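You operate a simulated robot arm through the tools that you are given. There is no shell and no other tool.

Carry out the task below with a simulated robot arm. There is one attempt and no reset: what you move stays moved.

Task
Take the orange level on the blue-legged table top and put it away on the optics bench top. Then open the upper drawer of the grey console, put the blue level on the blue-legged table top away in the inside of the upper drawer of the grey console and shut the drawer again. Then fetch the grey block and set it on the silver drilled plate. Then take the glass disc from the steel work table top and leave it on the left end of the blue-legged table. Then take the pump oil bottle that expires first from the steel work table top and put it on the red tray. Then shut the door of the cooler box. Then put the yellow card on the low shelf of the pump cart. Do these in the order given. Set down upright: grey block, pump oil bottle.

Only the result counts: the job must be done as asked and must still hold three seconds after the hand-in. Knocking over, shifting, dropping, spilling or breaking anything else fails it.

Robot
A 6-joint arm with a two-finger gripper on a trunk, on a base that moves. Base frame: it is fixed to the floor where the robot stands at the start and does not move with it; the origin is under the middle of the robot, x ahead of it, y to its left, z up. Units: mm, degrees, N and s.
With the tool pointing down near the work surface it reaches from about 360 to 860 mm from the robot's upright axis, wherever it stands. Its first joint turns from -166.0 to 166.0 degrees. Places, roughly: blue level [1250, -250, 750]; door of the cooler box [-2100, -2800, 1700]; glass disc (4x4x2 cm) [-600, -3400, 800]; grey block [-750, -750, 750]; inside of the upper drawer of the grey console [-2000, 4700, 600]; left end of the blue-legged table [700, 1000, 800]; low shelf of the pump cart [-2400, 5200, 300]; optics bench top [-800, -100, 800]; orange level (9x3x3 cm) [1200, 0, 800]; pump oil bottle [-500, -3250, 1000]; red tray (13x10x3 cm) [-700, -2700, 800]; silver drilled plate (8x12x2 cm) [800, 2500, 900]; upper drawer of the grey console [-2000, 4700, 700]; yellow card [-3250, 7000, 750]. Payload 2.45 kg.
The tool frame sits at the grasp point between the pads (the TCP): z along the fingers, y along the line on which they close. The tips reach 20 mm beyond it. The gripper opens to 140 mm; its body begins 168 mm behind the TCP.
Orientation is that of the tool frame in the base frame, as [roll, pitch, yaw] about the fixed x, y, z axes, in that order (R = Rz(yaw) Ry(pitch) Rx(roll)). With the fingers straight down and closing along the base's y, the tool's x points along the base's -x, its y along +y and its z along -z.

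Tools
- The arm moves only by the tool move_arm. Its argument "steps" is one flat list of numbers, 7 for each row, row after row: the shift along the tool's x, y, z in mm, then the turn, a rotation vector about the tool's x, y, z in degrees, then the finger opening in mm, from 0 to 140. In form: [dx, dy, dz, ax, ay, az, gripper, dx, dy, dz, ax, ay, az, gripper, ...]. A call has 1 to 20 rows; each row is the pose to reach, as a shift and turn from the pose commanded when the call began, along the tool's axes at that moment. Rows are played at 5 a second. More than 50 mm and 8.6 degrees between two rows, or a gripper value outside its range, and nothing of the call is played. A pose out of reach is approached as far as the arm can. The call stops where the force on the tool passes 40 N (or 10 N more than at its start, if that is more) or the arm is blocked; 0.2 s more then pass. Each finger travels about 45 mm/s and halts on what it meets, pressing with about 23 N; the grip force reading is that of the motor and also rises with nothing between the fingers. The clock runs only during rows and for 0.2 s after the last one: add rows that repeat a pose to give the fingers time. The reply holds the time, the measured pose of the TCP, the force on the tool along the base axes, the opening and the grip force, in the units named above and with some noise, with the torque about the TCP (base axes, N m) and any sound that the robot's microphone picked up.
- Cameras (640 x 400 px; columns grow to the right, rows downward): "scene" is now at [38, 89.9, 1824.9]; the picture's right is [-0.87, -0.50, 0.00], its down [-0.47, 0.81, -0.36] and it looks along [0.18, -0.31, -0.93] (base axes); focal length 217 px, centre (320, 200). "wrist" rides on the gripper at [78, 11, -209] in the tool frame; the picture's right is [-0.14, 0.99, 0.00], its down [-0.92, -0.13, -0.37] and it looks along [-0.37, -0.05, 0.93] (tool axes); focal length 280 px, centre (320, 200). There is no depth. A picture from a camera that has moved, and an enlarged one, comes with that camera's place and axes in the base frame and with its lens.
- capture(camera): a new picture of that camera. It takes no simulated time.
- raise_lower(by): moves the trunk up (or, below 0, down) by that many mm; the arm and the scene camera ride with it, the base frame stays. It gives what a move gives, with no picture.
- base_move(legs): drives the robot by 1 to 6 legs, each [ahead, left, turn to the left] in mm, mm and degrees, along the robot's own axes; the way and the turn of a leg run together, so that a leg with both is an arc; at most 1500 mm and 180 degrees a leg. The arm and the cameras ride along, it lands a little off, and it stops where it bumps. It gives what a move gives.
- turn_head(pan, tilt): turns the head with the scene camera to pan (to the left, within 143 degrees either way) and tilt (down, from -29 to 69), counted from straight ahead of the robot. It gives what a move gives.
- close_up(camera, box): a new picture of the part [left, top, right, bottom] of that camera's present view, enlarged. It takes no simulated time.
- close_job(): hands the job in; it is judged then, once.

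Nothing tells you exact positions but the pictures and the camera data. Unless the task says otherwise, let go and move clear before handing in.

The tools are called after "Request:" as a command line: name --argument value ..., lists and objects as JSON in quotes. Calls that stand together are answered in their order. move_arm: Moves the arm, as the interface text tells. Its arguments: {"type":"object","properties":{"steps":{"type":"array","items":{"type":"number"}}},"required":["steps"]} The other tools are called the same way: raise_lower (by) moves the trunk up or down; base_move (legs) drives the base; turn_head (pan, tilt) turns the head that bears the scene camera; capture (camera) takes a picture; close_up (camera, box) takes an enlarged picture of a part of a camera's view; close_job () hands the job in.

At the start:

```text
time_s: 0.0
position: [473.9, -35.9, 1058.1]
orientation: [-180.0, -0.1, -180.0]
contact_force: [0.7, -0.3, 0.4]
ft_torque: [0.0, -0.02, -0.01]
width: 140.2
grasp_force: 0.0
trunk travel left (down, up): [-100.0, 130.0]
robot x, y, heading: [-0.4, -0.8, 0.0]
head pan, tilt (commanded): [-59.9, 68.8]
```

scene: 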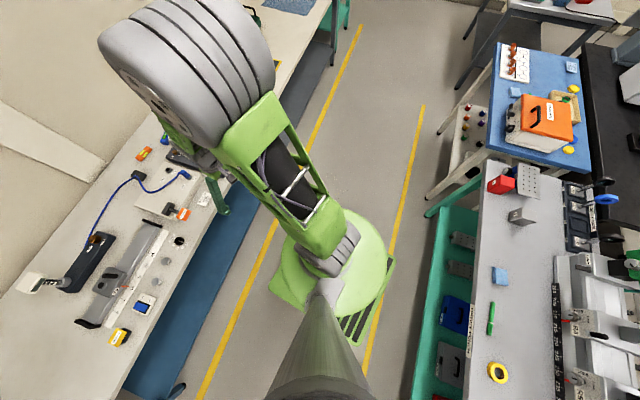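
wrist: 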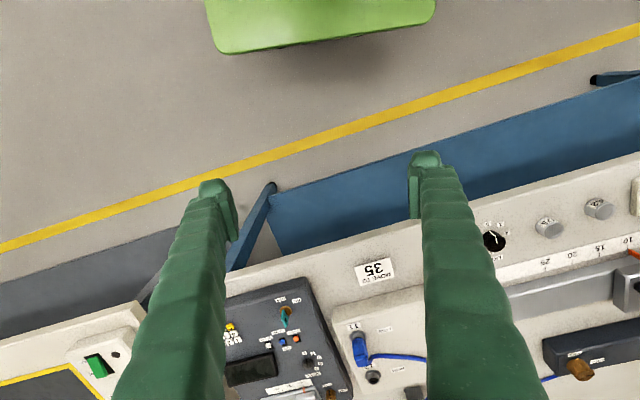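

I see a blue-legged table ahead of the robot, with tools on it, and an optics bench behind. I'll look at the table ahead first to find the orange and blue levels.

Request:
turn_head --pan 0 --tilt 40

Request:
capture --camera "scene"

```text
time_s: 1.3
position: [473.3, -36.8, 1058.0]
orientation: [179.9, 0.0, 180.0]
contact_force: [-0.1, 1.3, 0.8]
ft_torque: [-0.02, 0.01, 0.0]
width: 140.0
grasp_force: 0.0
trunk travel left (down, up): [-100.0, 130.0]
robot x, y, heading: [-0.7, -2.1, -0.1]
head pan, tilt (commanded): [0.0, 40.0]
```

```text
taken
camera scene: at [95.0, 138.2, 1861.0], right [0.0, -1.0, 0.0], down [-0.64, 0.0, -0.77], along [0.77, 0.0, -0.64], focal length 217 px, centre (320, 200)
```

scene: 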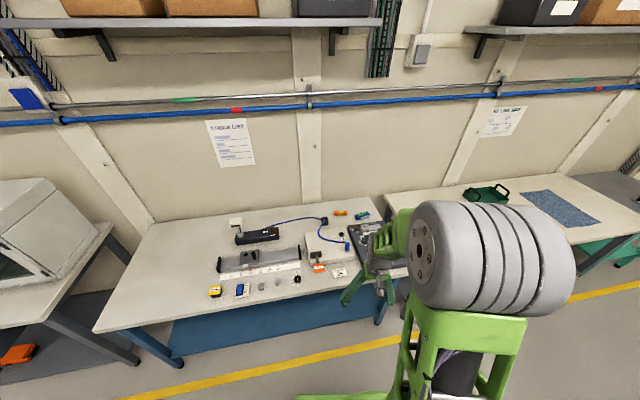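

The arm hides part of the table; small orange and green items appear near the back of it. I'll enlarge that part.

Request:
close_up --camera "scene" --box '[200, 180, 420, 310]'

Request:
close_up --camera "scene" --box '[310, 190, 430, 290]'

Request:
close_up --camera "scene" --box '[380, 160, 640, 320]'

```text
2.91 times, centred on (310, 245) of scene
camera zoom: at [95.0, 138.2, 1861.0], right [0.0, -1.0, 0.0], down [-0.64, 0.0, -0.77], along [0.77, 0.0, -0.64], focal length 632 px, centre (349, 69)
```

zoom: 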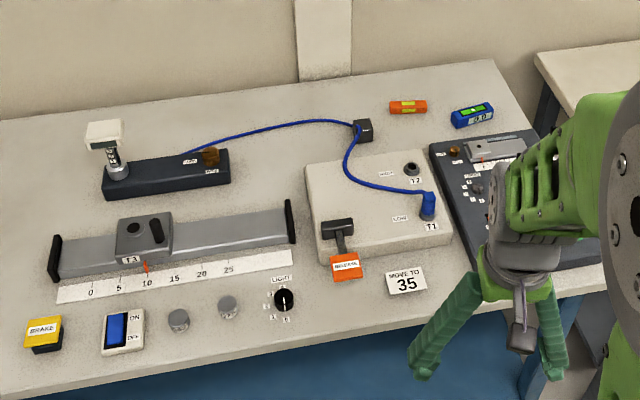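

```text
4.00 times, centred on (370, 240) of scene
camera zoom: at [95.0, 138.2, 1861.0], right [0.0, -1.0, 0.0], down [-0.64, 0.0, -0.77], along [0.77, 0.0, -0.64], focal length 870 px, centre (120, 40)
```

zoom: 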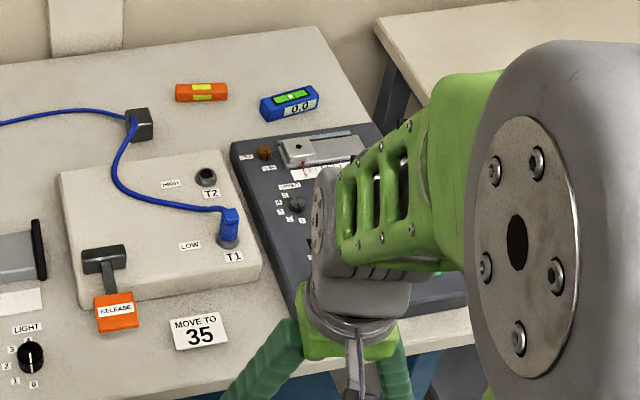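

```text
2.46 times, centred on (510, 240) of scene
camera zoom: at [95.0, 138.2, 1861.0], right [0.0, -1.0, 0.0], down [-0.64, 0.0, -0.77], along [0.77, 0.0, -0.64], focal length 535 px, centre (-148, 102)
```

zoom: 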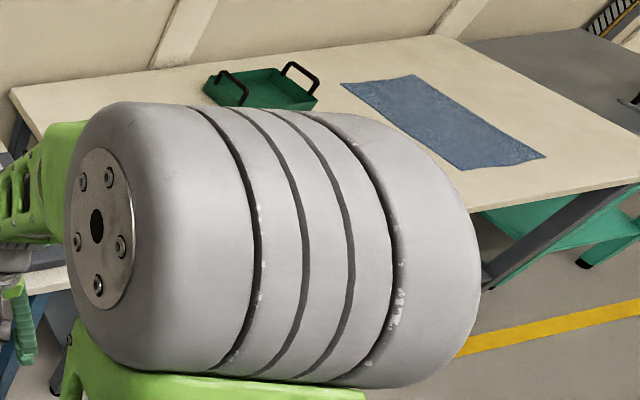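

Orange level is at about (1240, -5) and blue level at about (1205, -160), on a table of height ~755. I'll look round the room with the head to learn the layout.

Request:
turn_head --pan 70 --tilt 25

Request:
capture --camera "scene"

Request:
turn_head --pan 140 --tilt 25

Request:
capture --camera "scene"

Request:
turn_head --pan -140 --tilt 30

Request:
capture --camera "scene"

Request:
turn_head --pan -80 --tilt 25

Request:
capture --camera "scene"

```text
time_s: 2.7
position: [473.1, -34.8, 1058.1]
orientation: [-180.0, 0.0, 179.9]
contact_force: [0.1, 0.2, -0.2]
ft_torque: [-0.01, 0.01, 0.03]
width: 139.9
grasp_force: 0.0
trunk travel left (down, up): [-100.0, 130.0]
robot x, y, heading: [-0.3, -1.5, 0.4]
head pan, tilt (commanded): [70.0, 25.0]
```

```text
taken
camera scene: at [41.6, 224.9, 1884.3], right [0.94, -0.34, 0.0], down [-0.14, -0.4, -0.91], along [0.31, 0.85, -0.42], focal length 217 px, centre (320, 200)
```

scene: 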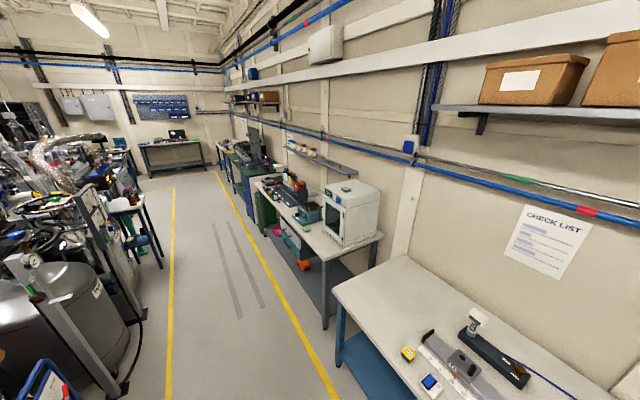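

```text
time_s: 4.1
position: [473.5, -35.5, 1057.4]
orientation: [180.0, 0.0, -180.0]
contact_force: [-0.1, -0.1, -0.3]
ft_torque: [0.01, 0.0, 0.0]
width: 140.1
grasp_force: 0.0
trunk travel left (down, up): [-100.0, 130.0]
robot x, y, heading: [2.2, -0.5, -0.1]
head pan, tilt (commanded): [140.0, 25.0]
```

```text
taken
camera scene: at [-60.5, 197.6, 1884.3], right [0.64, 0.77, 0.0], down [0.32, -0.27, -0.91], along [-0.69, 0.58, -0.42], focal length 217 px, centre (320, 200)
```

scene: 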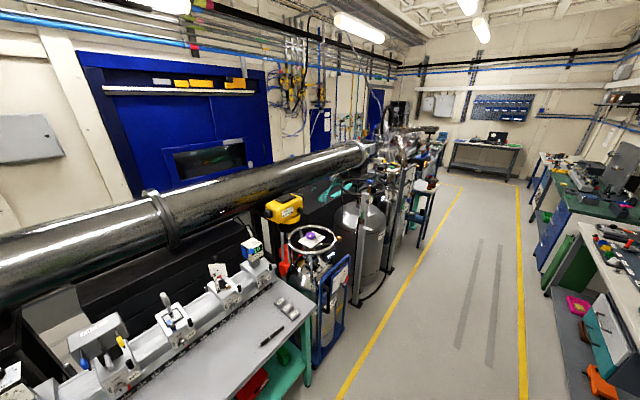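

```text
time_s: 8.0
position: [473.6, -35.9, 1057.3]
orientation: [-180.0, 0.0, -179.9]
contact_force: [-0.6, -0.4, 0.5]
ft_torque: [-0.01, -0.01, 0.02]
width: 140.2
grasp_force: 0.1
trunk travel left (down, up): [-100.0, 130.0]
robot x, y, heading: [-0.1, 1.2, -0.1]
head pan, tilt (commanded): [-140.0, 30.0]
```

```text
taken
camera scene: at [-59.3, 80.1, 1876.4], right [-0.64, 0.77, 0.0], down [0.38, 0.32, -0.87], along [-0.66, -0.56, -0.5], focal length 217 px, centre (320, 200)
```

scene: 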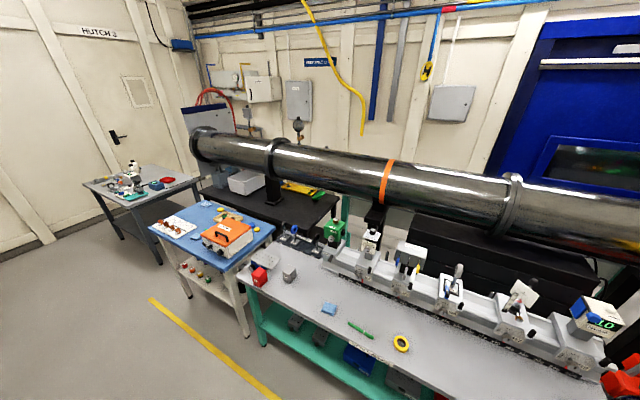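

```text
time_s: 9.3
position: [472.4, -35.8, 1057.8]
orientation: [180.0, 0.0, 180.0]
contact_force: [0.7, 0.9, -0.8]
ft_torque: [0.0, -0.02, 0.01]
width: 140.0
grasp_force: 0.1
trunk travel left (down, up): [-100.0, 130.0]
robot x, y, heading: [0.6, -1.1, 0.1]
head pan, tilt (commanded): [-80.0, 25.0]
```

```text
taken
camera scene: at [25.9, 47.6, 1884.3], right [-0.98, -0.17, 0.0], down [-0.07, 0.42, -0.91], along [0.16, -0.89, -0.42], focal length 217 px, centre (320, 200)
```

scene: 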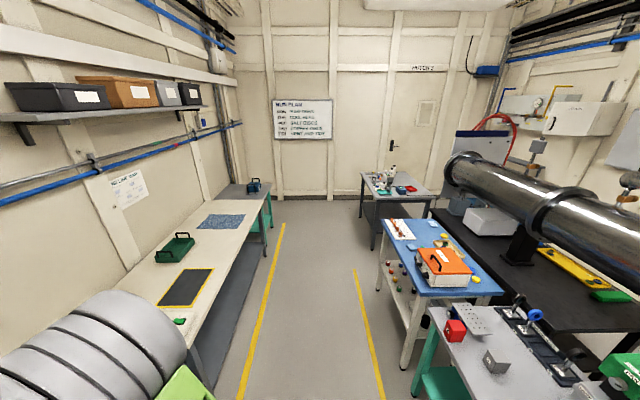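

The room runs along a lane tilted about 10° to my frame. I'll turn to face the blue-legged table squarely, shift right and drive closer to it.

Request:
base_move --legs '[[0, 0, 10], [0, -220, 0], [280, 0, 0]]'

Request:
turn_head --pan -10 --tilt 45

Request:
capture --camera "scene"

Request:
capture --camera "wrist"

```text
time_s: 14.1
position: [786.6, -126.1, 1058.2]
orientation: [-180.0, -0.1, -170.2]
contact_force: [0.8, -0.1, 0.3]
ft_torque: [0.01, 0.02, 0.02]
width: 140.2
grasp_force: 0.2
trunk travel left (down, up): [-100.0, 130.0]
robot x, y, heading: [314.5, -173.6, 9.8]
head pan, tilt (commanded): [-80.0, 25.0]
```

```text
time_s: 15.5
position: [787.0, -127.7, 1057.6]
orientation: [-180.0, 0.0, -170.2]
contact_force: [-0.7, -0.3, 0.5]
ft_torque: [-0.02, -0.02, -0.02]
width: 139.9
grasp_force: 0.1
trunk travel left (down, up): [-100.0, 130.0]
robot x, y, heading: [315.6, -172.2, 9.7]
head pan, tilt (commanded): [-10.0, 45.0]
```

```text
taken
camera scene: at [381.7, -35.5, 1853.8], right [0.0, -1.0, 0.0], down [-0.71, 0.0, -0.71], along [0.71, 0.0, -0.71], focal length 217 px, centre (320, 200)
```

scene: 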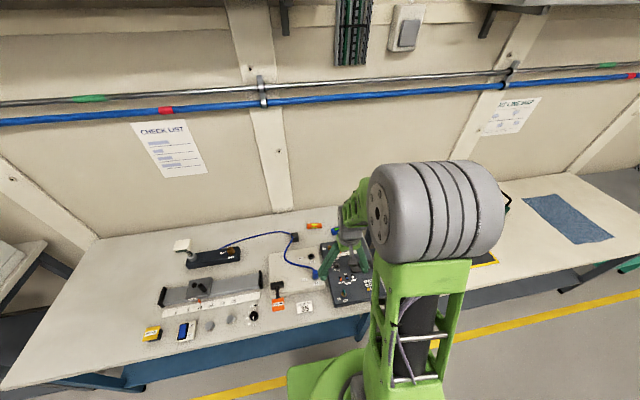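

```text
taken
camera wrist: at [707.3, -130.3, 1266.4], right [-0.03, 1.0, 0.0], down [0.93, 0.03, 0.37], along [0.37, 0.01, -0.93], focal length 280 px, centre (320, 200)
```

wrist: 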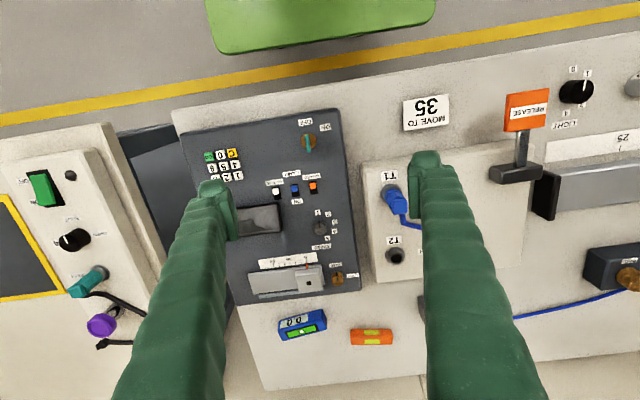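

The two views agree: orange level near (1237, -3), blue level near (1204, -158). I'll drive 70 mm nearer and look closely at the levels with the wrist camera.

Request:
base_move --legs '[[70, 0, 0]]'

Request:
close_up --camera "wrist" --box '[230, 260, 430, 385]'

Request:
capture --camera "scene"

```text
time_s: 16.5
position: [856.2, -115.6, 1056.6]
orientation: [-180.0, -0.1, -170.3]
contact_force: [0.8, 0.4, -0.4]
ft_torque: [-0.01, 0.04, 0.01]
width: 140.0
grasp_force: 0.1
trunk travel left (down, up): [-100.0, 130.0]
robot x, y, heading: [383.1, -160.5, 9.5]
head pan, tilt (commanded): [-10.0, 45.0]
```

```text
3.20 times, centred on (330, 322) of wrist
camera zoom: at [777.1, -118.9, 1265.9], right [-0.03, 1.0, 0.0], down [0.93, 0.03, 0.37], along [0.37, 0.01, -0.93], focal length 897 px, centre (288, -192)
```

zoom: 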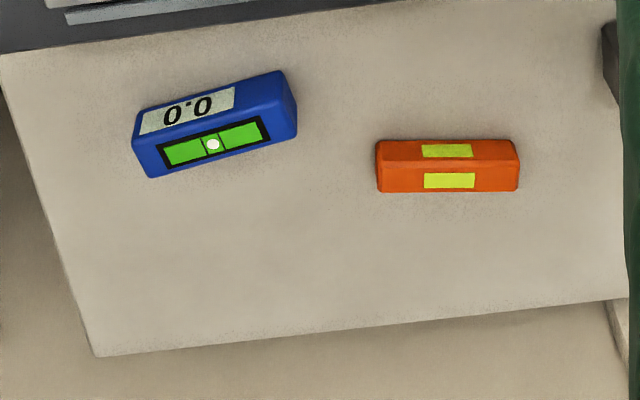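

```text
taken
camera scene: at [452.2, -23.5, 1853.6], right [0.0, -1.0, 0.0], down [-0.71, 0.0, -0.71], along [0.71, 0.0, -0.71], focal length 217 px, centre (320, 200)
```

scene: 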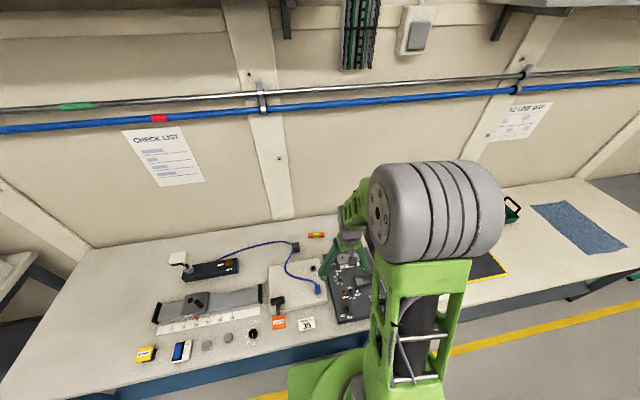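

The orange level lies along y, the blue one turned about 15°. I'll get enlarged views from the scene camera to fix their heights.

Request:
close_up --camera "scene" --box '[260, 210, 380, 285]'

Request:
close_up --camera "wrist" --box '[0, 0, 640, 400]'

```text
5.33 times, centred on (320, 248) of scene
camera zoom: at [452.2, -23.5, 1853.6], right [0.0, -1.0, 0.0], down [-0.71, 0.0, -0.71], along [0.71, 0.0, -0.71], focal length 1159 px, centre (320, -53)
```

zoom: 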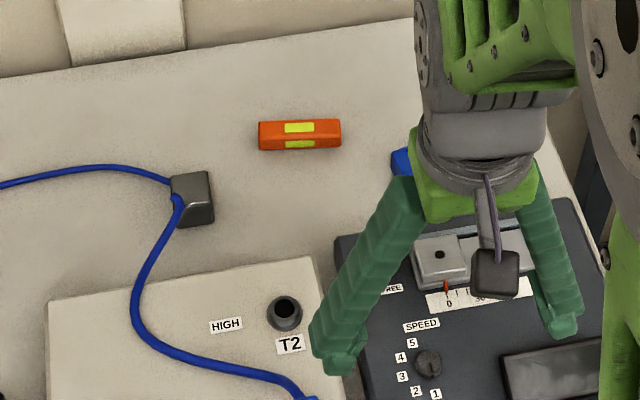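

```text
1.00 times, centred on (320, 200) of wrist (not enlarged: the box is as wide or as high as the picture)
camera zoom: at [777.1, -118.9, 1265.9], right [-0.03, 1.0, 0.0], down [0.93, 0.03, 0.37], along [0.37, 0.01, -0.93], focal length 280 px, centre (320, 200)
```

zoom: 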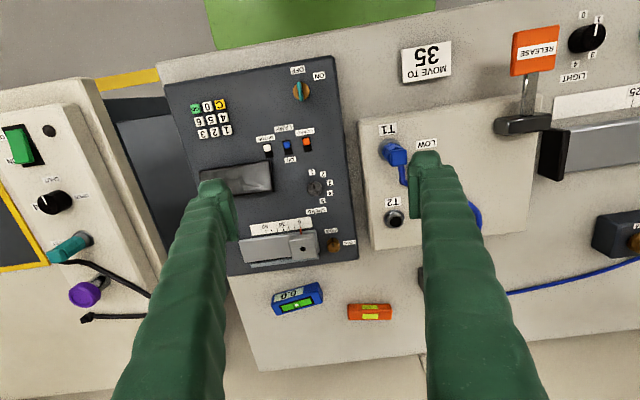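

Triangulation now puts the table top at about z=800 and the orange level at about (1202, -5, 813), its long side along 94°. I'll move the hand over it, turning so the fingers close across its width.

Request:
move_arm --steps '[-36, 5.1, 10, 0, 0, -8.47, 130, -72, 10.2, 20, 0, 0, -16.94, 120, -108, 15.3, 30, 0, 0, -25.41, 110, -144, 20.4, 40, 0, 0, -33.88, 100, -180, 25.5, 50, 0, 0, -42.35, 90, -216, 30.6, 60, 0, 0, -50.82, 90, -252, 35.7, 70, 0, 0, -59.29, 90, -288, 40.8, 80, 0, 0, -67.76, 90, -324, 45.9, 90, 0, 0, -76.23, 90, -360, 51, 100, 0, 0, -84.7, 90, -360, 51, 100, 0, 0, -84.7, 90]'

Request:
capture --camera "wrist"

Request:
capture --camera "scene"

```text
time_s: 18.9
position: [1201.2, -6.2, 957.5]
orientation: [180.0, 0.0, -85.6]
contact_force: [-0.3, 0.6, 0.5]
ft_torque: [-0.02, 0.02, 0.0]
width: 90.2
grasp_force: 0.0
trunk travel left (down, up): [-100.0, 130.0]
robot x, y, heading: [383.9, -160.0, 9.7]
head pan, tilt (commanded): [-10.0, 45.0]
```

```text
taken
camera wrist: at [1197.2, -84.2, 1165.7], right [-1.0, 0.06, 0.0], down [0.05, 0.93, 0.37], along [0.02, 0.37, -0.93], focal length 280 px, centre (320, 200)
```

wrist: 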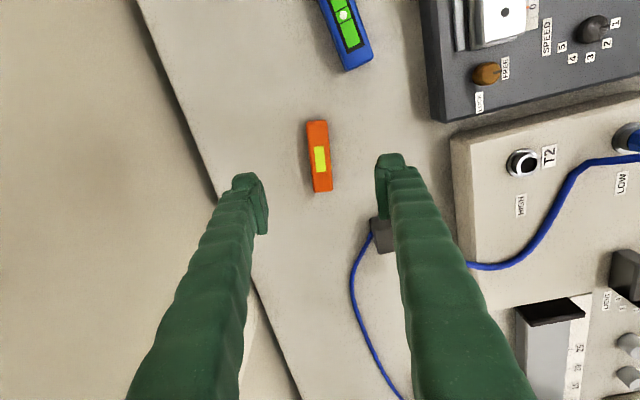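

```text
taken
camera scene: at [450.2, -23.8, 1853.8], right [0.0, -1.0, 0.0], down [-0.71, 0.0, -0.71], along [0.71, 0.0, -0.71], focal length 217 px, centre (320, 200)
```

scene: 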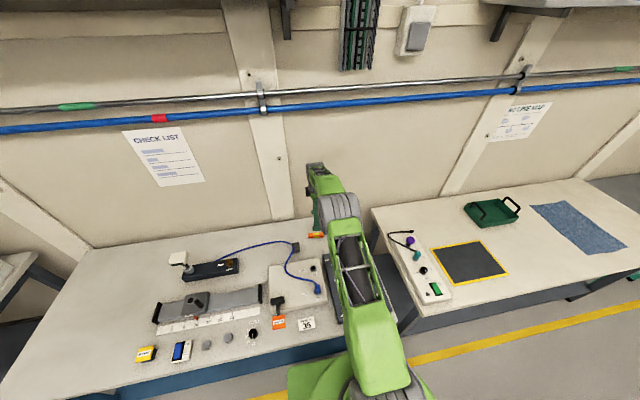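

The hand is directly above the orange level and aligned with it. I'll lower to about 22 mm above the table and look again.

Request:
move_arm --steps '[0, 0, 40, 0, 0, 0, 90, 0, 0, 80, 0, 0, 0, 90, 0, 0, 110, 0, 0, 0, 90, 0, 0, 120, 0, 0, 0, 90, 0, 0, 127, 0, 0, 0, 90, 0, 0, 132, 0, 0, 0, 90, 0, 0, 132, 0, 0, 0, 90]'

Request:
capture --camera "wrist"

```text
time_s: 20.5
position: [1200.6, -5.2, 825.6]
orientation: [179.9, -0.1, -85.6]
contact_force: [0.3, -0.1, -0.3]
ft_torque: [0.03, -0.02, 0.01]
width: 89.9
grasp_force: 0.1
trunk travel left (down, up): [-100.0, 130.0]
robot x, y, heading: [380.7, -161.5, 9.7]
head pan, tilt (commanded): [-10.0, 45.0]
```

```text
taken
camera wrist: at [1195.3, -83.8, 1034.9], right [-1.0, 0.06, 0.0], down [0.06, 0.93, 0.37], along [0.02, 0.37, -0.93], focal length 280 px, centre (320, 200)
```

wrist: 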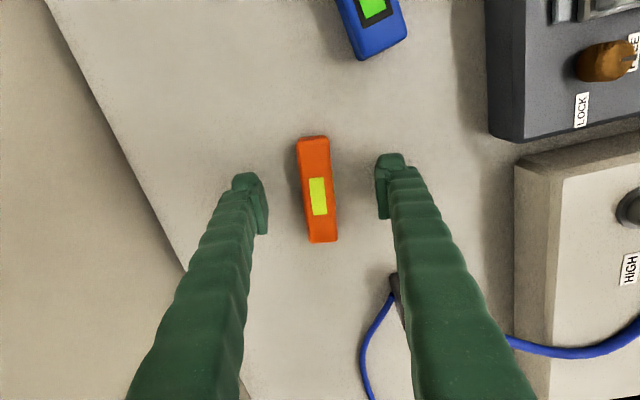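

The level sits between the fingers. I'll feel for the table surface by lowering slowly.

Request:
move_arm --steps '[0, 0, 4, 0, 0, 0, 90, 0, 0, 8, 0, 0, 0, 90, 0, 0, 11, 0, 0, 0, 90, 0, 0, 13, 0, 0, 0, 90, 0, 0, 15, 0, 0, 0, 90, 0, 0, 15, 0, 0, 0, 90]'

Request:
capture --camera "wrist"

```text
time_s: 21.9
position: [1204.5, -4.6, 817.1]
orientation: [-179.5, 0.0, -85.5]
contact_force: [-5.2, -1.0, 15.7]
ft_torque: [-0.08, 0.94, 0.07]
width: 95.8
grasp_force: 4.7
trunk travel left (down, up): [-100.0, 130.0]
robot x, y, heading: [383.0, -158.4, 9.6]
head pan, tilt (commanded): [-10.0, 45.0]
stopped in row 6: the force on the tool passed its limit at 41 N (the readings are from after the stop); the commanded pose is now the measured one
```

```text
taken
camera wrist: at [1197.6, -83.8, 1025.5], right [-1.0, 0.06, -0.01], down [0.05, 0.93, 0.37], along [0.03, 0.37, -0.93], focal length 280 px, centre (320, 200)
```

wrist: 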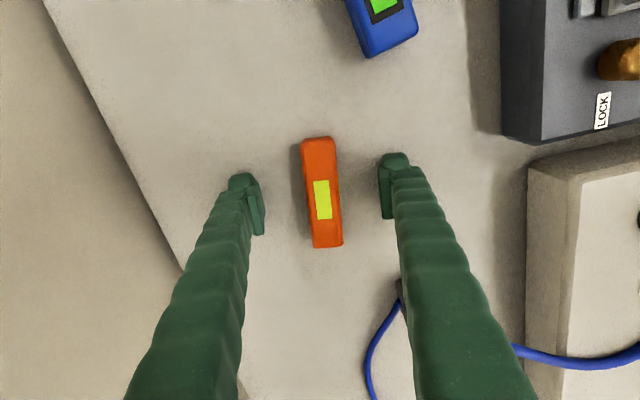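

The table surface is at about z=796. I'll raise 4 mm and close the fingers on the level.

Request:
move_arm --steps '[0, 0, -4, 0, 0, 0, 90, 0, 0, -4, 0, 0, 0, 90, 0, 0, -4, 0, 0, 0, 60, 0, 0, -4, 0, 0, 0, 40, 0, 0, -4, 0, 0, 0, 20, 0, 0, -4, 0, 0, 0, 5, 0, 0, -4, 0, 0, 0, 5, 0, 0, -4, 0, 0, 0, 5, 0, 0, -4, 0, 0, 0, 5]'

Request:
capture --camera "wrist"

```text
time_s: 23.9
position: [1206.1, -4.5, 820.3]
orientation: [-179.4, 0.2, -85.6]
contact_force: [2.1, 1.0, 9.9]
ft_torque: [-0.02, 0.1, -0.08]
width: 24.5
grasp_force: 22.7
trunk travel left (down, up): [-100.0, 130.0]
robot x, y, heading: [384.3, -164.8, 9.8]
head pan, tilt (commanded): [-10.0, 45.0]
```

```text
taken
camera wrist: at [1198.6, -83.5, 1028.7], right [-1.0, 0.06, -0.01], down [0.05, 0.93, 0.37], along [0.03, 0.37, -0.93], focal length 280 px, centre (320, 200)
```

wrist: 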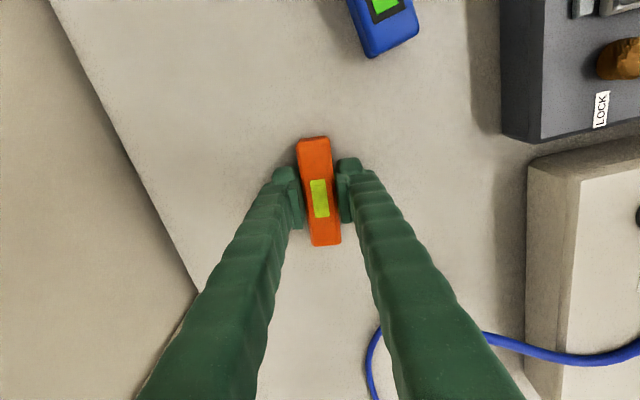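

The level is gripped (24.5 mm, 23 N). I'll lift it straight up, then draw the arm in.

Request:
move_arm --steps '[0, 0, -20, 0, 0, 0, 5, 0, 0, -60, 0, 0, 0, 5, 0, 0, -110, 0, 0, 0, 5, 0, 0, -160, 0, 0, 0, 5, 0, 0, -210, 0, 0, 0, 5, -3, 40, -240, 0, 0, 0, 5, -7, 90, -240, 0, 0, 0, 5, -11, 140, -240, 0, 0, 0, 5, -15, 190, -240, 0, 0, 0, 5, -19, 240, -240, 0, 0, 0, 5, -23, 290, -240, 0, 0, 0, 5, -27, 340, -240, 0, 0, 0, 5]'

Request:
capture --camera "wrist"

```text
refused: row 7 steps farther than a row can; nothing moved
```

```text
taken
camera wrist: at [1198.6, -83.5, 1028.7], right [-1.0, 0.06, -0.01], down [0.05, 0.93, 0.37], along [0.03, 0.37, -0.93], focal length 280 px, centre (320, 200)
```

wrist: 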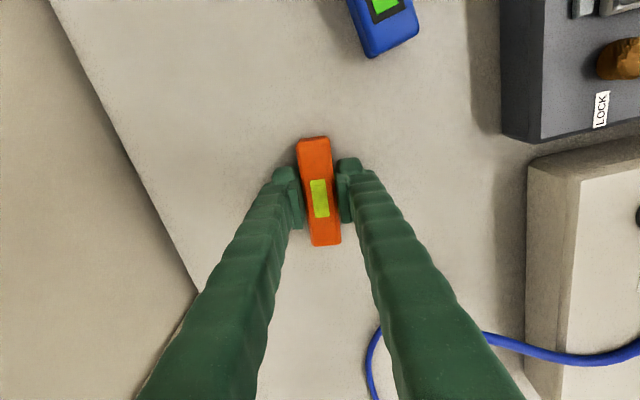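

One row stepped a hair over 50 mm, so nothing moved. I'll repeat with shorter steps.

Request:
move_arm --steps '[0, 0, -20, 0, 0, 0, 5, 0, 0, -60, 0, 0, 0, 5, 0, 0, -105, 0, 0, 0, 5, 0, 0, -150, 0, 0, 0, 5, 0, 0, -195, 0, 0, 0, 5, -3, 30, -230, 0, 0, 0, 5, -7, 75, -240, 0, 0, 0, 5, -11, 120, -240, 0, 0, 0, 5, -15, 165, -240, 0, 0, 0, 5, -19, 210, -240, 0, 0, 0, 5, -23, 255, -240, 0, 0, 0, 5, -26, 300, -240, 0, 0, 0, 5, -29, 345, -240, 0, 0, 0, 5]'

Request:
capture --camera "wrist"

```text
time_s: 26.7
position: [856.0, -1.1, 1056.7]
orientation: [-179.6, 0.1, -85.6]
contact_force: [0.6, 0.3, 0.1]
ft_torque: [0.0, -0.04, 0.0]
width: 5.0
grasp_force: 0.1
trunk travel left (down, up): [-100.0, 130.0]
robot x, y, heading: [379.9, -160.2, 9.7]
head pan, tilt (commanded): [-10.0, 45.0]
```

```text
taken
camera wrist: at [849.0, -81.5, 1265.0], right [-1.0, 0.06, -0.01], down [0.05, 0.93, 0.37], along [0.03, 0.37, -0.93], focal length 280 px, centre (320, 200)
```

wrist: 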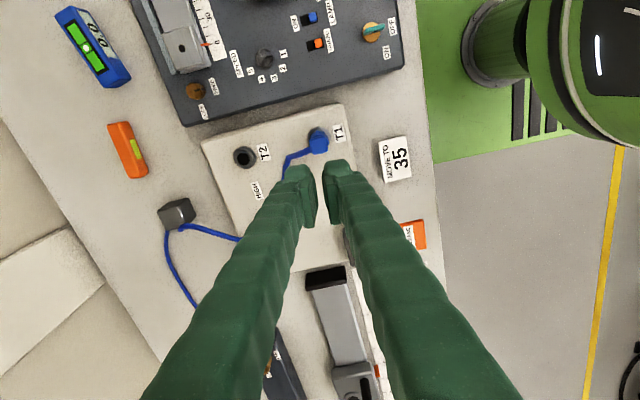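

The level slipped out of the fingers and still lies on the table. I'll look closely at where and how it lies now.

Request:
close_up --camera "wrist" --box '[30, 0, 230, 230]'

Request:
close_up --camera "scene" --box '[260, 210, 380, 285]'

Request:
close_up --camera "wrist" --box '[250, 130, 400, 260]'

```text
1.74 times, centred on (130, 115) of wrist
camera zoom: at [849.0, -81.5, 1265.0], right [-1.0, 0.06, -0.01], down [0.05, 0.93, 0.37], along [0.03, 0.37, -0.93], focal length 488 px, centre (650, 348)
```

zoom: 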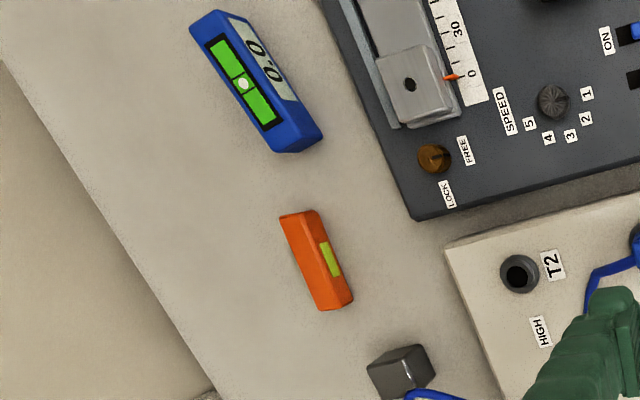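

```text
5.33 times, centred on (320, 248) of scene
camera zoom: at [449.4, -23.9, 1853.8], right [0.0, -1.0, 0.0], down [-0.71, 0.0, -0.71], along [0.71, 0.0, -0.71], focal length 1159 px, centre (320, -53)
```

zoom: 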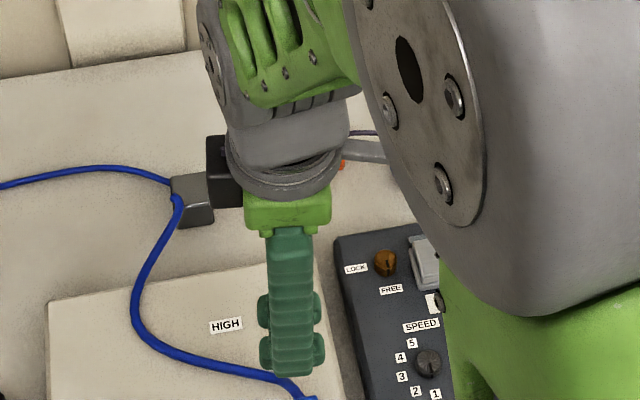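

```text
3.08 times, centred on (325, 195) of wrist
camera zoom: at [849.0, -81.5, 1265.0], right [-1.0, 0.06, -0.01], down [0.05, 0.93, 0.37], along [0.03, 0.37, -0.93], focal length 863 px, centre (305, 215)
```

zoom: 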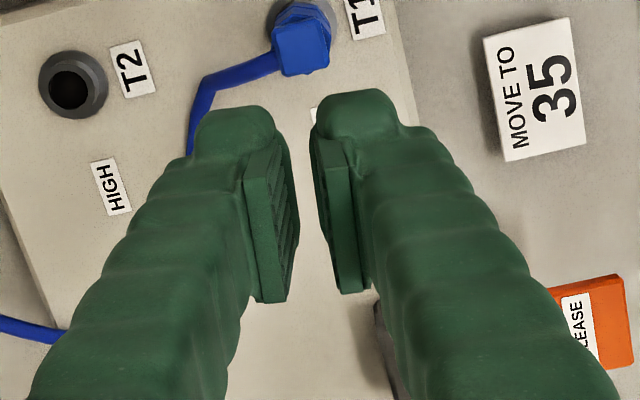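

The level rolled over and lies near (1168, -8), still almost parallel to before. I'll go back above it with a narrower opening and look again.

Request:
move_arm --steps '[4, -44, 0, 0, 0, 0, 20, 9, -88, 0, -0.1, 0, -0.5, 40, 13, -132, 0, -0.2, 0, -1, 60, 18, -176, 0, -0.3, 0, -1.5, 60, 22, -220, 15, -0.4, 0, -2, 60, 26, -264, 35, -0.4, 0, -2.2, 60, 30.9, -305, 60, -0.4, 0, -2.2, 60, 30.9, -310.5, 100, -0.4, 0, -2.2, 60, 30.9, -310.5, 100, -0.4, 0, -2.2, 60]'

Request:
capture --camera "wrist"

```text
time_s: 28.7
position: [1166.2, -8.6, 957.3]
orientation: [179.9, 0.1, -83.4]
contact_force: [-0.4, 0.3, -0.5]
ft_torque: [0.05, -0.02, -0.03]
width: 60.3
grasp_force: 0.0
trunk travel left (down, up): [-100.0, 130.0]
robot x, y, heading: [382.2, -164.7, 9.6]
head pan, tilt (commanded): [-10.0, 45.0]
```

```text
taken
camera wrist: at [1165.3, -88.6, 1165.4], right [-1.0, 0.02, 0.0], down [0.02, 0.93, 0.37], along [0.01, 0.37, -0.93], focal length 280 px, centre (320, 200)
```

wrist: 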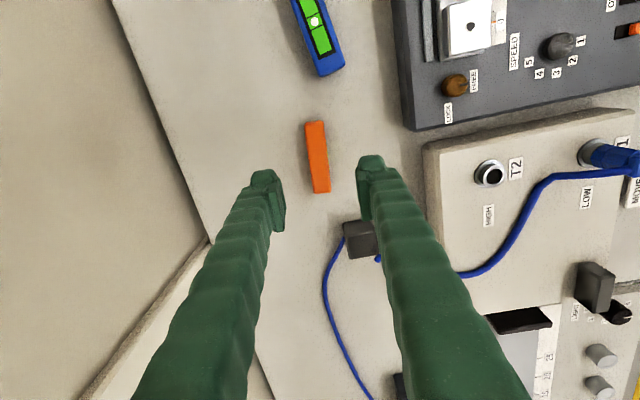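

Aligned to within a few mm. I'll correct 4 mm sideways and 1.8° turn, then lower until the tips feel the table.

Request:
move_arm --steps '[0, -4, 40, 0, 0, -1.8, 60, 0, -4, 80, 0, 0, -1.8, 60, 0, -4, 110, 0, 0, -1.8, 60, 0, -4, 125, 0, 0, -1.8, 60, 0, -4, 131, 0, 0, -1.8, 60, 0, -4, 134, 0, 0, -1.8, 60, 0, -4, 137, 0, 0, -1.8, 60, 0, -4, 140, 0, 0, -1.8, 60, 0, -4, 143, 0, 0, -1.8, 60, 0, -4, 146, 0, 0, -1.8, 60, 0, -4, 149, 0, 0, -1.8, 60]'

Request:
capture --camera "wrist"

```text
time_s: 31.0
position: [1176.2, -9.2, 819.0]
orientation: [-179.5, 0.1, -81.6]
contact_force: [-7.4, -0.4, 18.3]
ft_torque: [-0.11, 0.84, 0.05]
width: 66.2
grasp_force: 4.5
trunk travel left (down, up): [-100.0, 130.0]
robot x, y, heading: [385.2, -162.0, 9.8]
head pan, tilt (commanded): [-10.0, 45.0]
stopped in row 11: the force on the tool passed its limit at 44 N (the readings are from after the stop); the commanded pose is now the measured one
```

```text
taken
camera wrist: at [1174.8, -87.6, 1027.5], right [-1.0, -0.01, -0.01], down [-0.01, 0.93, 0.37], along [0.0, 0.37, -0.93], focal length 280 px, centre (320, 200)
```

wrist: 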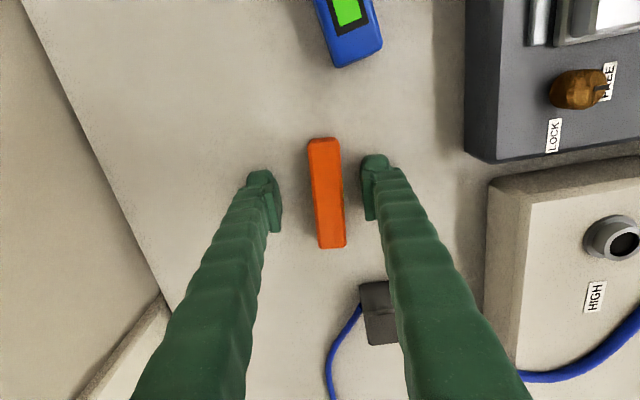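

Touch at z≈819. I'll raise 6 mm, centre by 5 mm, level the tilt, then close and test with a small lift.

Request:
move_arm --steps '[0, 5, -6, -0.5, 0, 0, 60, 0, 5, -6, -0.5, 0, 0, 60, 0, 5, -6, -0.5, 0, 0, 40, 0, 5, -6, -0.5, 0, 0, 20, 0, 5, -6, -0.5, 0, 0, 0, 0, 5, -6, -0.5, 0, 0, 0, 0, 5, -6, -0.5, 0, 0, 0, 0, 5, -6, -0.5, 0, 0, 0, 0, 5, -6, -0.5, 0, 0, 0]'

Request:
close_up --camera "wrist" --box '[240, 120, 400, 260]'

```text
time_s: 33.0
position: [1171.4, -7.7, 821.5]
orientation: [179.9, 0.1, -81.5]
contact_force: [0.0, -1.1, 0.2]
ft_torque: [-0.02, 0.0, 0.01]
width: 22.9
grasp_force: 23.0
trunk travel left (down, up): [-100.0, 130.0]
robot x, y, heading: [381.7, -160.6, 9.8]
head pan, tilt (commanded): [-10.0, 45.0]
```

```text
2.86 times, centred on (320, 190) of wrist
camera zoom: at [1172.0, -88.0, 1030.7], right [-1.0, -0.01, 0.0], down [-0.01, 0.93, 0.37], along [-0.01, 0.37, -0.93], focal length 801 px, centre (320, 229)
```

zoom: 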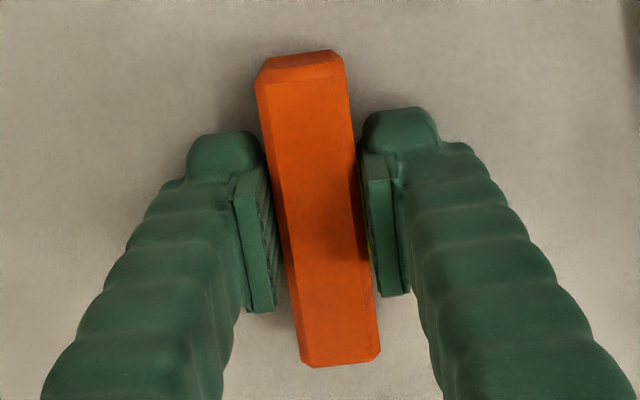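

The fingers hold it at 23 N with no table contact. I'll do a slow 20 mm test lift.

Request:
move_arm --steps '[0, 0, -3, 0, 0, 0, 0, 0, 0, -7, 0, 0, 0, 0, 0, 0, -12, 0, 0, 0, 0, 0, 0, -20, 0, 0, 0, 0, 0, 0, -20, 0, 0, 0, 0]'

Request:
close_up --camera "wrist" --box '[240, 120, 400, 260]'

```text
time_s: 34.2
position: [1172.1, -7.6, 841.6]
orientation: [179.9, 0.1, -81.6]
contact_force: [0.1, -0.3, -1.3]
ft_torque: [0.0, -0.01, 0.0]
width: 22.9
grasp_force: 23.0
trunk travel left (down, up): [-100.0, 130.0]
robot x, y, heading: [382.3, -163.6, 9.5]
head pan, tilt (commanded): [-10.0, 45.0]
```

```text
2.86 times, centred on (320, 190) of wrist
camera zoom: at [1171.8, -87.5, 1050.2], right [-1.0, -0.01, 0.0], down [-0.01, 0.93, 0.37], along [-0.01, 0.37, -0.93], focal length 801 px, centre (320, 229)
```

zoom: 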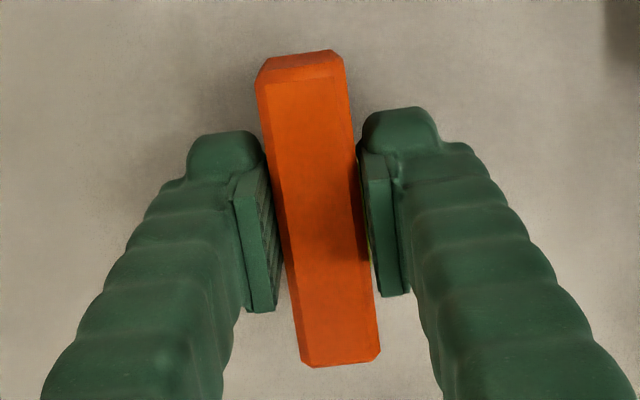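

It holds, weighing about 1.3 N. I'll raise it gently and draw the arm in.

Request:
move_arm --steps '[0, 0, -25, 0, 0, 0, 0, 0, 0, -55, 0, 0, 0, 0, 0, 0, -85, 0, 0, 0, 0, 0, 0, -115, 0, 0, 0, 0, 0, 0, -145, 0, 0, 0, 0, 0, 0, -175, 0, 0, 0, 0, 1, 20, -200, 0, 0, 0, 0, 4, 50, -215, 0, 0, 0, 0, 7, 85, -215, 0, 0, 0, 0, 10, 120, -215, 0, 0, 0, 0, 13, 155, -215, 0, 0, 0, 0, 16, 190, -215, 0, 0, 0, 0, 19, 225, -215, 0, 0, 0, 0, 22, 260, -215, 0, 0, 0, 0, 25, 295, -215, 0, 0, 0, 0, 27, 324, -215, 0, 0, 0, 0]'

Request:
capture --camera "wrist"

```text
time_s: 37.6
position: [854.6, -82.8, 1056.5]
orientation: [179.9, 0.1, -81.6]
contact_force: [-1.1, 0.0, -1.3]
ft_torque: [0.01, -0.02, -0.02]
width: 22.7
grasp_force: 22.8
trunk travel left (down, up): [-100.0, 130.0]
robot x, y, heading: [384.8, -158.8, 9.6]
head pan, tilt (commanded): [-10.0, 45.0]
```

```text
taken
camera wrist: at [855.3, -162.5, 1265.2], right [-1.0, -0.01, 0.0], down [-0.01, 0.93, 0.37], along [0.0, 0.37, -0.93], focal length 280 px, centre (320, 200)
```

wrist: 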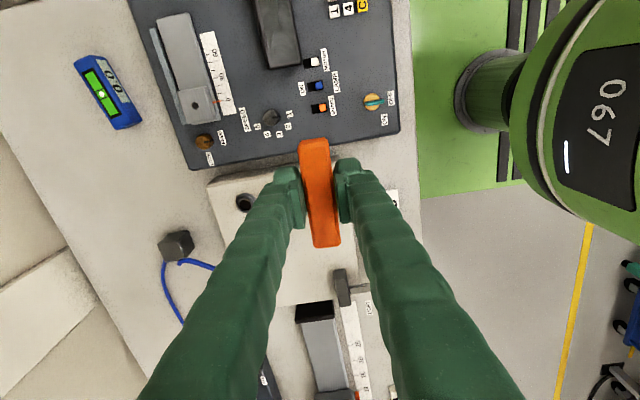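

The level is held well. I'll back into the lane, turn round to face the optics bench, and look at its free area.

Request:
base_move --legs '[[-290, 0, 0], [0, 0, 180], [0, -330, 0]]'

Request:
turn_head --pan 0 --tilt 50

Request:
capture --camera "scene"

Request:
capture --camera "wrist"

```text
time_s: 50.1
position: [-443.3, 20.7, 1056.7]
orientation: [179.9, 0.0, 100.0]
contact_force: [0.0, 0.5, -0.1]
ft_torque: [-0.01, 0.01, 0.01]
width: 22.4
grasp_force: 22.8
trunk travel left (down, up): [-100.0, 130.0]
robot x, y, heading: [27.7, 111.0, -168.7]
head pan, tilt (commanded): [-10.0, 45.0]
```

```text
time_s: 50.8
position: [-442.6, 20.2, 1056.4]
orientation: [179.9, 0.1, 100.0]
contact_force: [0.5, -0.3, -0.6]
ft_torque: [0.02, 0.01, 0.0]
width: 22.9
grasp_force: 23.2
trunk travel left (down, up): [-100.0, 130.0]
robot x, y, heading: [26.4, 112.6, -168.8]
head pan, tilt (commanded): [0.0, 50.0]
```

```text
taken
camera scene: at [-30.5, -44.3, 1846.8], right [-0.2, 0.98, 0.0], down [0.75, 0.15, -0.64], along [-0.63, -0.13, -0.77], focal length 217 px, centre (320, 200)
```

scene: 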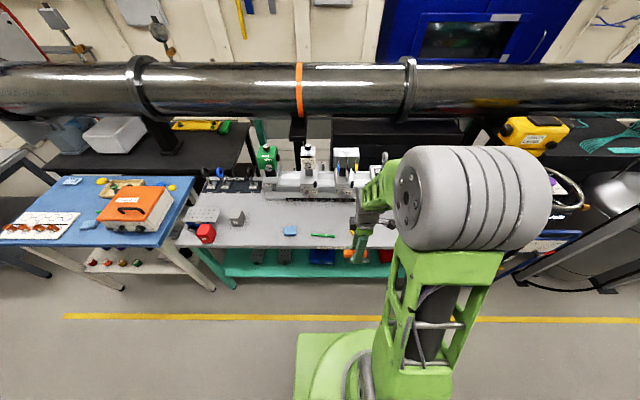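

```text
taken
camera wrist: at [-446.9, 98.9, 1265.0], right [1.0, 0.04, 0.0], down [0.03, -0.93, 0.37], along [0.02, -0.37, -0.93], focal length 280 px, centre (320, 200)
```

wrist: 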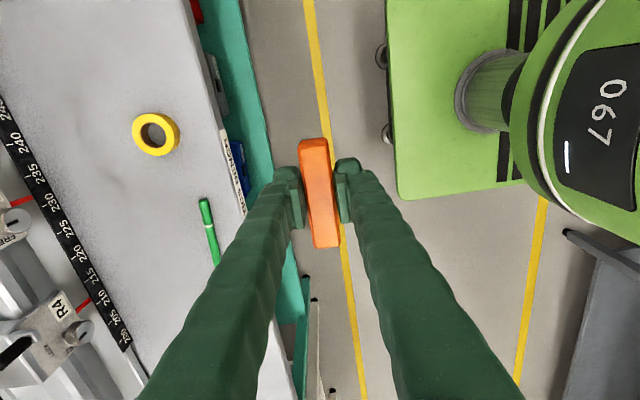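

The bench is clear around (-730, 150), beyond the yellow tape ring. I'll carry the level there at height and look.

Request:
move_arm --steps '[22, -32, 0, 0, 0, 0, 0, 44, -65, 0, 0, 0, 0, 0, 66, -97, 0, 0, 0, 0, 0, 89, -130, 0, 0, 0, 0, 0, 111, -162, 0, 0, 0, 0, 0, 133, -195, 0, 0, 0, 0, 0, 155, -228, 0, 0, 0, 0, 0, 178, -260, 0, 0, 0, 0, 0, 178, -260, 40, 0, 0, 0, 0, 178, -260, 80, 0, 0, 0, 0, 178, -260, 120, 0, 0, 0, 0, 178, -260, 120, 0, 0, 0, 0]'

Request:
capture --camera "wrist"

Request:
capture --camera "scene"

```text
time_s: 53.4
position: [-729.5, 148.9, 935.1]
orientation: [179.9, 0.2, 99.9]
contact_force: [0.3, -0.1, -0.3]
ft_torque: [0.01, 0.01, 0.03]
width: 22.7
grasp_force: 22.9
trunk travel left (down, up): [-100.0, 130.0]
robot x, y, heading: [25.9, 107.1, -168.6]
head pan, tilt (commanded): [0.0, 50.0]
```

```text
taken
camera wrist: at [-732.9, 227.3, 1144.5], right [1.0, 0.04, 0.0], down [0.03, -0.93, 0.37], along [0.02, -0.37, -0.93], focal length 280 px, centre (320, 200)
```

wrist: 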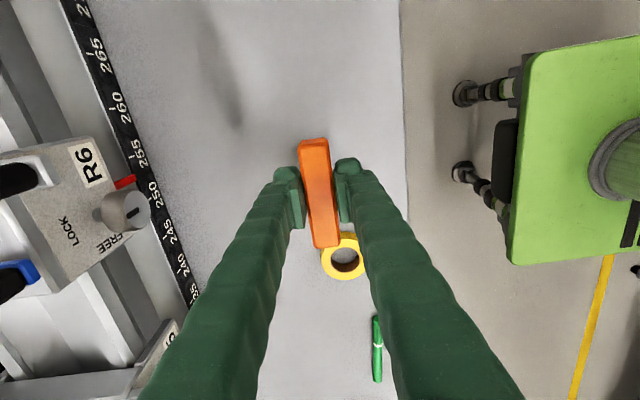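

```text
taken
camera scene: at [-30.4, -44.4, 1846.9], right [-0.2, 0.98, 0.0], down [0.75, 0.15, -0.64], along [-0.63, -0.13, -0.77], focal length 217 px, centre (320, 200)
```

scene: 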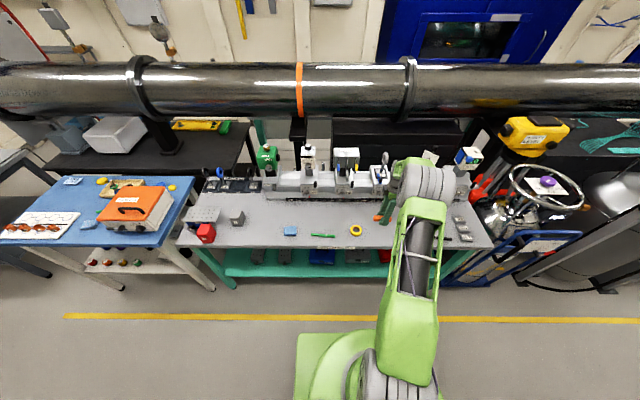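

Clear landing spot. I'll lower to just above the bench.

Request:
move_arm --steps '[0, 0, 35, 0, 0, 0, 0, 0, 0, 70, 0, 0, 0, 0, 0, 0, 95, 0, 0, 0, 0, 0, 0, 105, 0, 0, 0, 0, 0, 0, 108, 0, 0, 0, 0, 0, 0, 108, 0, 0, 0, 0]'

Request:
close_up --camera "wrist" --box '[240, 120, 400, 260]'

```text
time_s: 54.4
position: [-731.4, 147.8, 839.5]
orientation: [-179.6, -0.1, 100.1]
contact_force: [8.6, -0.3, 21.3]
ft_torque: [-0.09, -0.54, -0.02]
width: 22.7
grasp_force: 23.1
trunk travel left (down, up): [-100.0, 130.0]
robot x, y, heading: [26.1, 115.3, -168.6]
head pan, tilt (commanded): [0.0, 50.0]
stopped in row 5: the force on the tool passed its limit at 46 N (the readings are from after the stop); the commanded pose is now the measured one
```

```text
2.86 times, centred on (320, 190) of wrist
camera zoom: at [-734.1, 227.1, 1048.8], right [1.0, 0.04, -0.01], down [0.04, -0.93, 0.37], along [0.01, -0.37, -0.93], focal length 801 px, centre (320, 229)
```

zoom: 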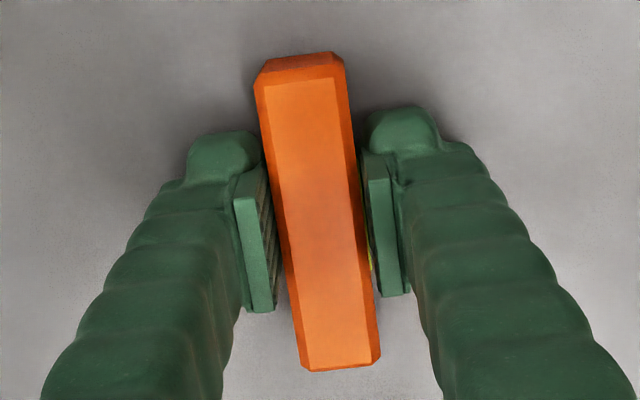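

Contact with the bench (about z=815). I'll ease off 1.5 mm, release, and lift clear.

Request:
move_arm --steps '[0, 0, -1.5, -0.3, 0, 0, 0, 0, 0, -1.5, -0.3, 0, 0, 20, 0, 0, -1.5, -0.3, 0, 0, 35, 0, 0, -1.5, -0.3, 0, 0, 50, 0, 0, -1.5, -0.3, 0, 0, 60, 0, 0, -1.5, -0.3, 0, 0, 60, 0, 0, -20, -0.3, 0, 0, 60, 0, 0, -60, -0.3, 0, 0, 60, 0, 0, -100, -0.3, 0, 0, 60, 0, 0, -140, -0.3, 0, 0, 60]'

Request:
capture --camera "wrist"

```text
time_s: 56.6
position: [-730.6, 148.4, 977.4]
orientation: [179.9, 0.0, 100.0]
contact_force: [-0.1, 0.5, -0.1]
ft_torque: [0.01, 0.03, 0.01]
width: 60.1
grasp_force: 0.0
trunk travel left (down, up): [-100.0, 130.0]
robot x, y, heading: [31.5, 112.8, -168.6]
head pan, tilt (commanded): [0.0, 50.0]
```

```text
taken
camera wrist: at [-734.0, 226.0, 1186.3], right [1.0, 0.04, 0.0], down [0.03, -0.93, 0.37], along [0.02, -0.37, -0.93], focal length 280 px, centre (320, 200)
```

wrist: 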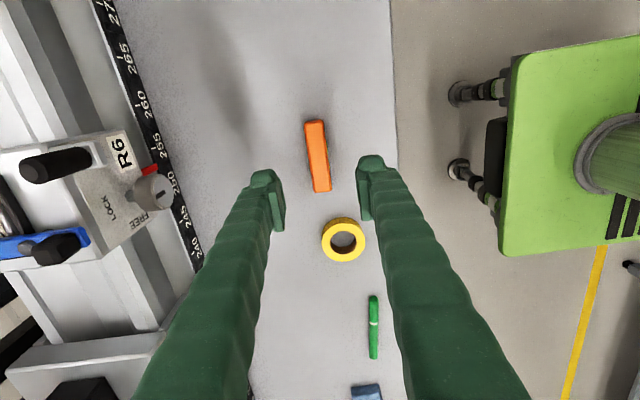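

The orange level lies on the optics bench. Next I'll draw the arm in with the wrist turned back to neutral, then drive along the lane to the grey console.

Request:
move_arm --steps '[0, 0, -40, 0, 0, 0, 60, 0, 0, -80, 0, 0, 0, 60, -16, 24.5, -80, 0, 0, 8, 60, -32, 49, -80, 0, 0, 16, 60, -48, 73.5, -80, 0, 0, 24, 60, -64.5, 98, -80, 0, 0, 32, 60, -80.7, 122.7, -80, 0, 0, 40, 60, -96.8, 147.3, -80, 0, 0, 48, 60, -113, 172, -80, 0, 0, 56, 60, -129, 196.5, -80, 0, 0, 64, 60, -145, 221, -80, 0, 0, 72, 60, -161.5, 245.7, -80, 0, 0, 80, 60, -177.7, 270.3, -80, 0, 0, 88, 60]'

Request:
turn_head --pan -90 --tilt 20

Request:
capture --camera "scene"

```text
time_s: 59.4
position: [-434.4, 18.6, 1057.2]
orientation: [-180.0, 0.1, 11.9]
contact_force: [0.3, -0.4, 0.8]
ft_torque: [-0.01, 0.03, -0.03]
width: 60.1
grasp_force: 0.1
trunk travel left (down, up): [-100.0, 130.0]
robot x, y, heading: [27.3, 112.2, -168.7]
head pan, tilt (commanded): [0.0, 50.0]
```

```text
time_s: 61.1
position: [-436.3, 18.2, 1057.5]
orientation: [179.9, -0.1, 12.1]
contact_force: [-0.1, 0.0, -1.1]
ft_torque: [0.01, 0.01, 0.01]
width: 60.2
grasp_force: 0.0
trunk travel left (down, up): [-100.0, 130.0]
robot x, y, heading: [28.4, 113.2, -168.8]
head pan, tilt (commanded): [-90.0, 20.0]
```

```text
taken
camera scene: at [26.7, 62.1, 1892.4], right [0.98, 0.2, 0.0], down [0.07, -0.34, -0.94], along [-0.19, 0.92, -0.34], focal length 217 px, centre (320, 200)
```

scene: 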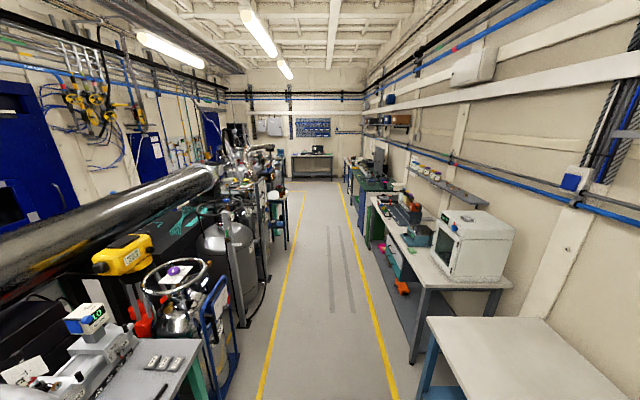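

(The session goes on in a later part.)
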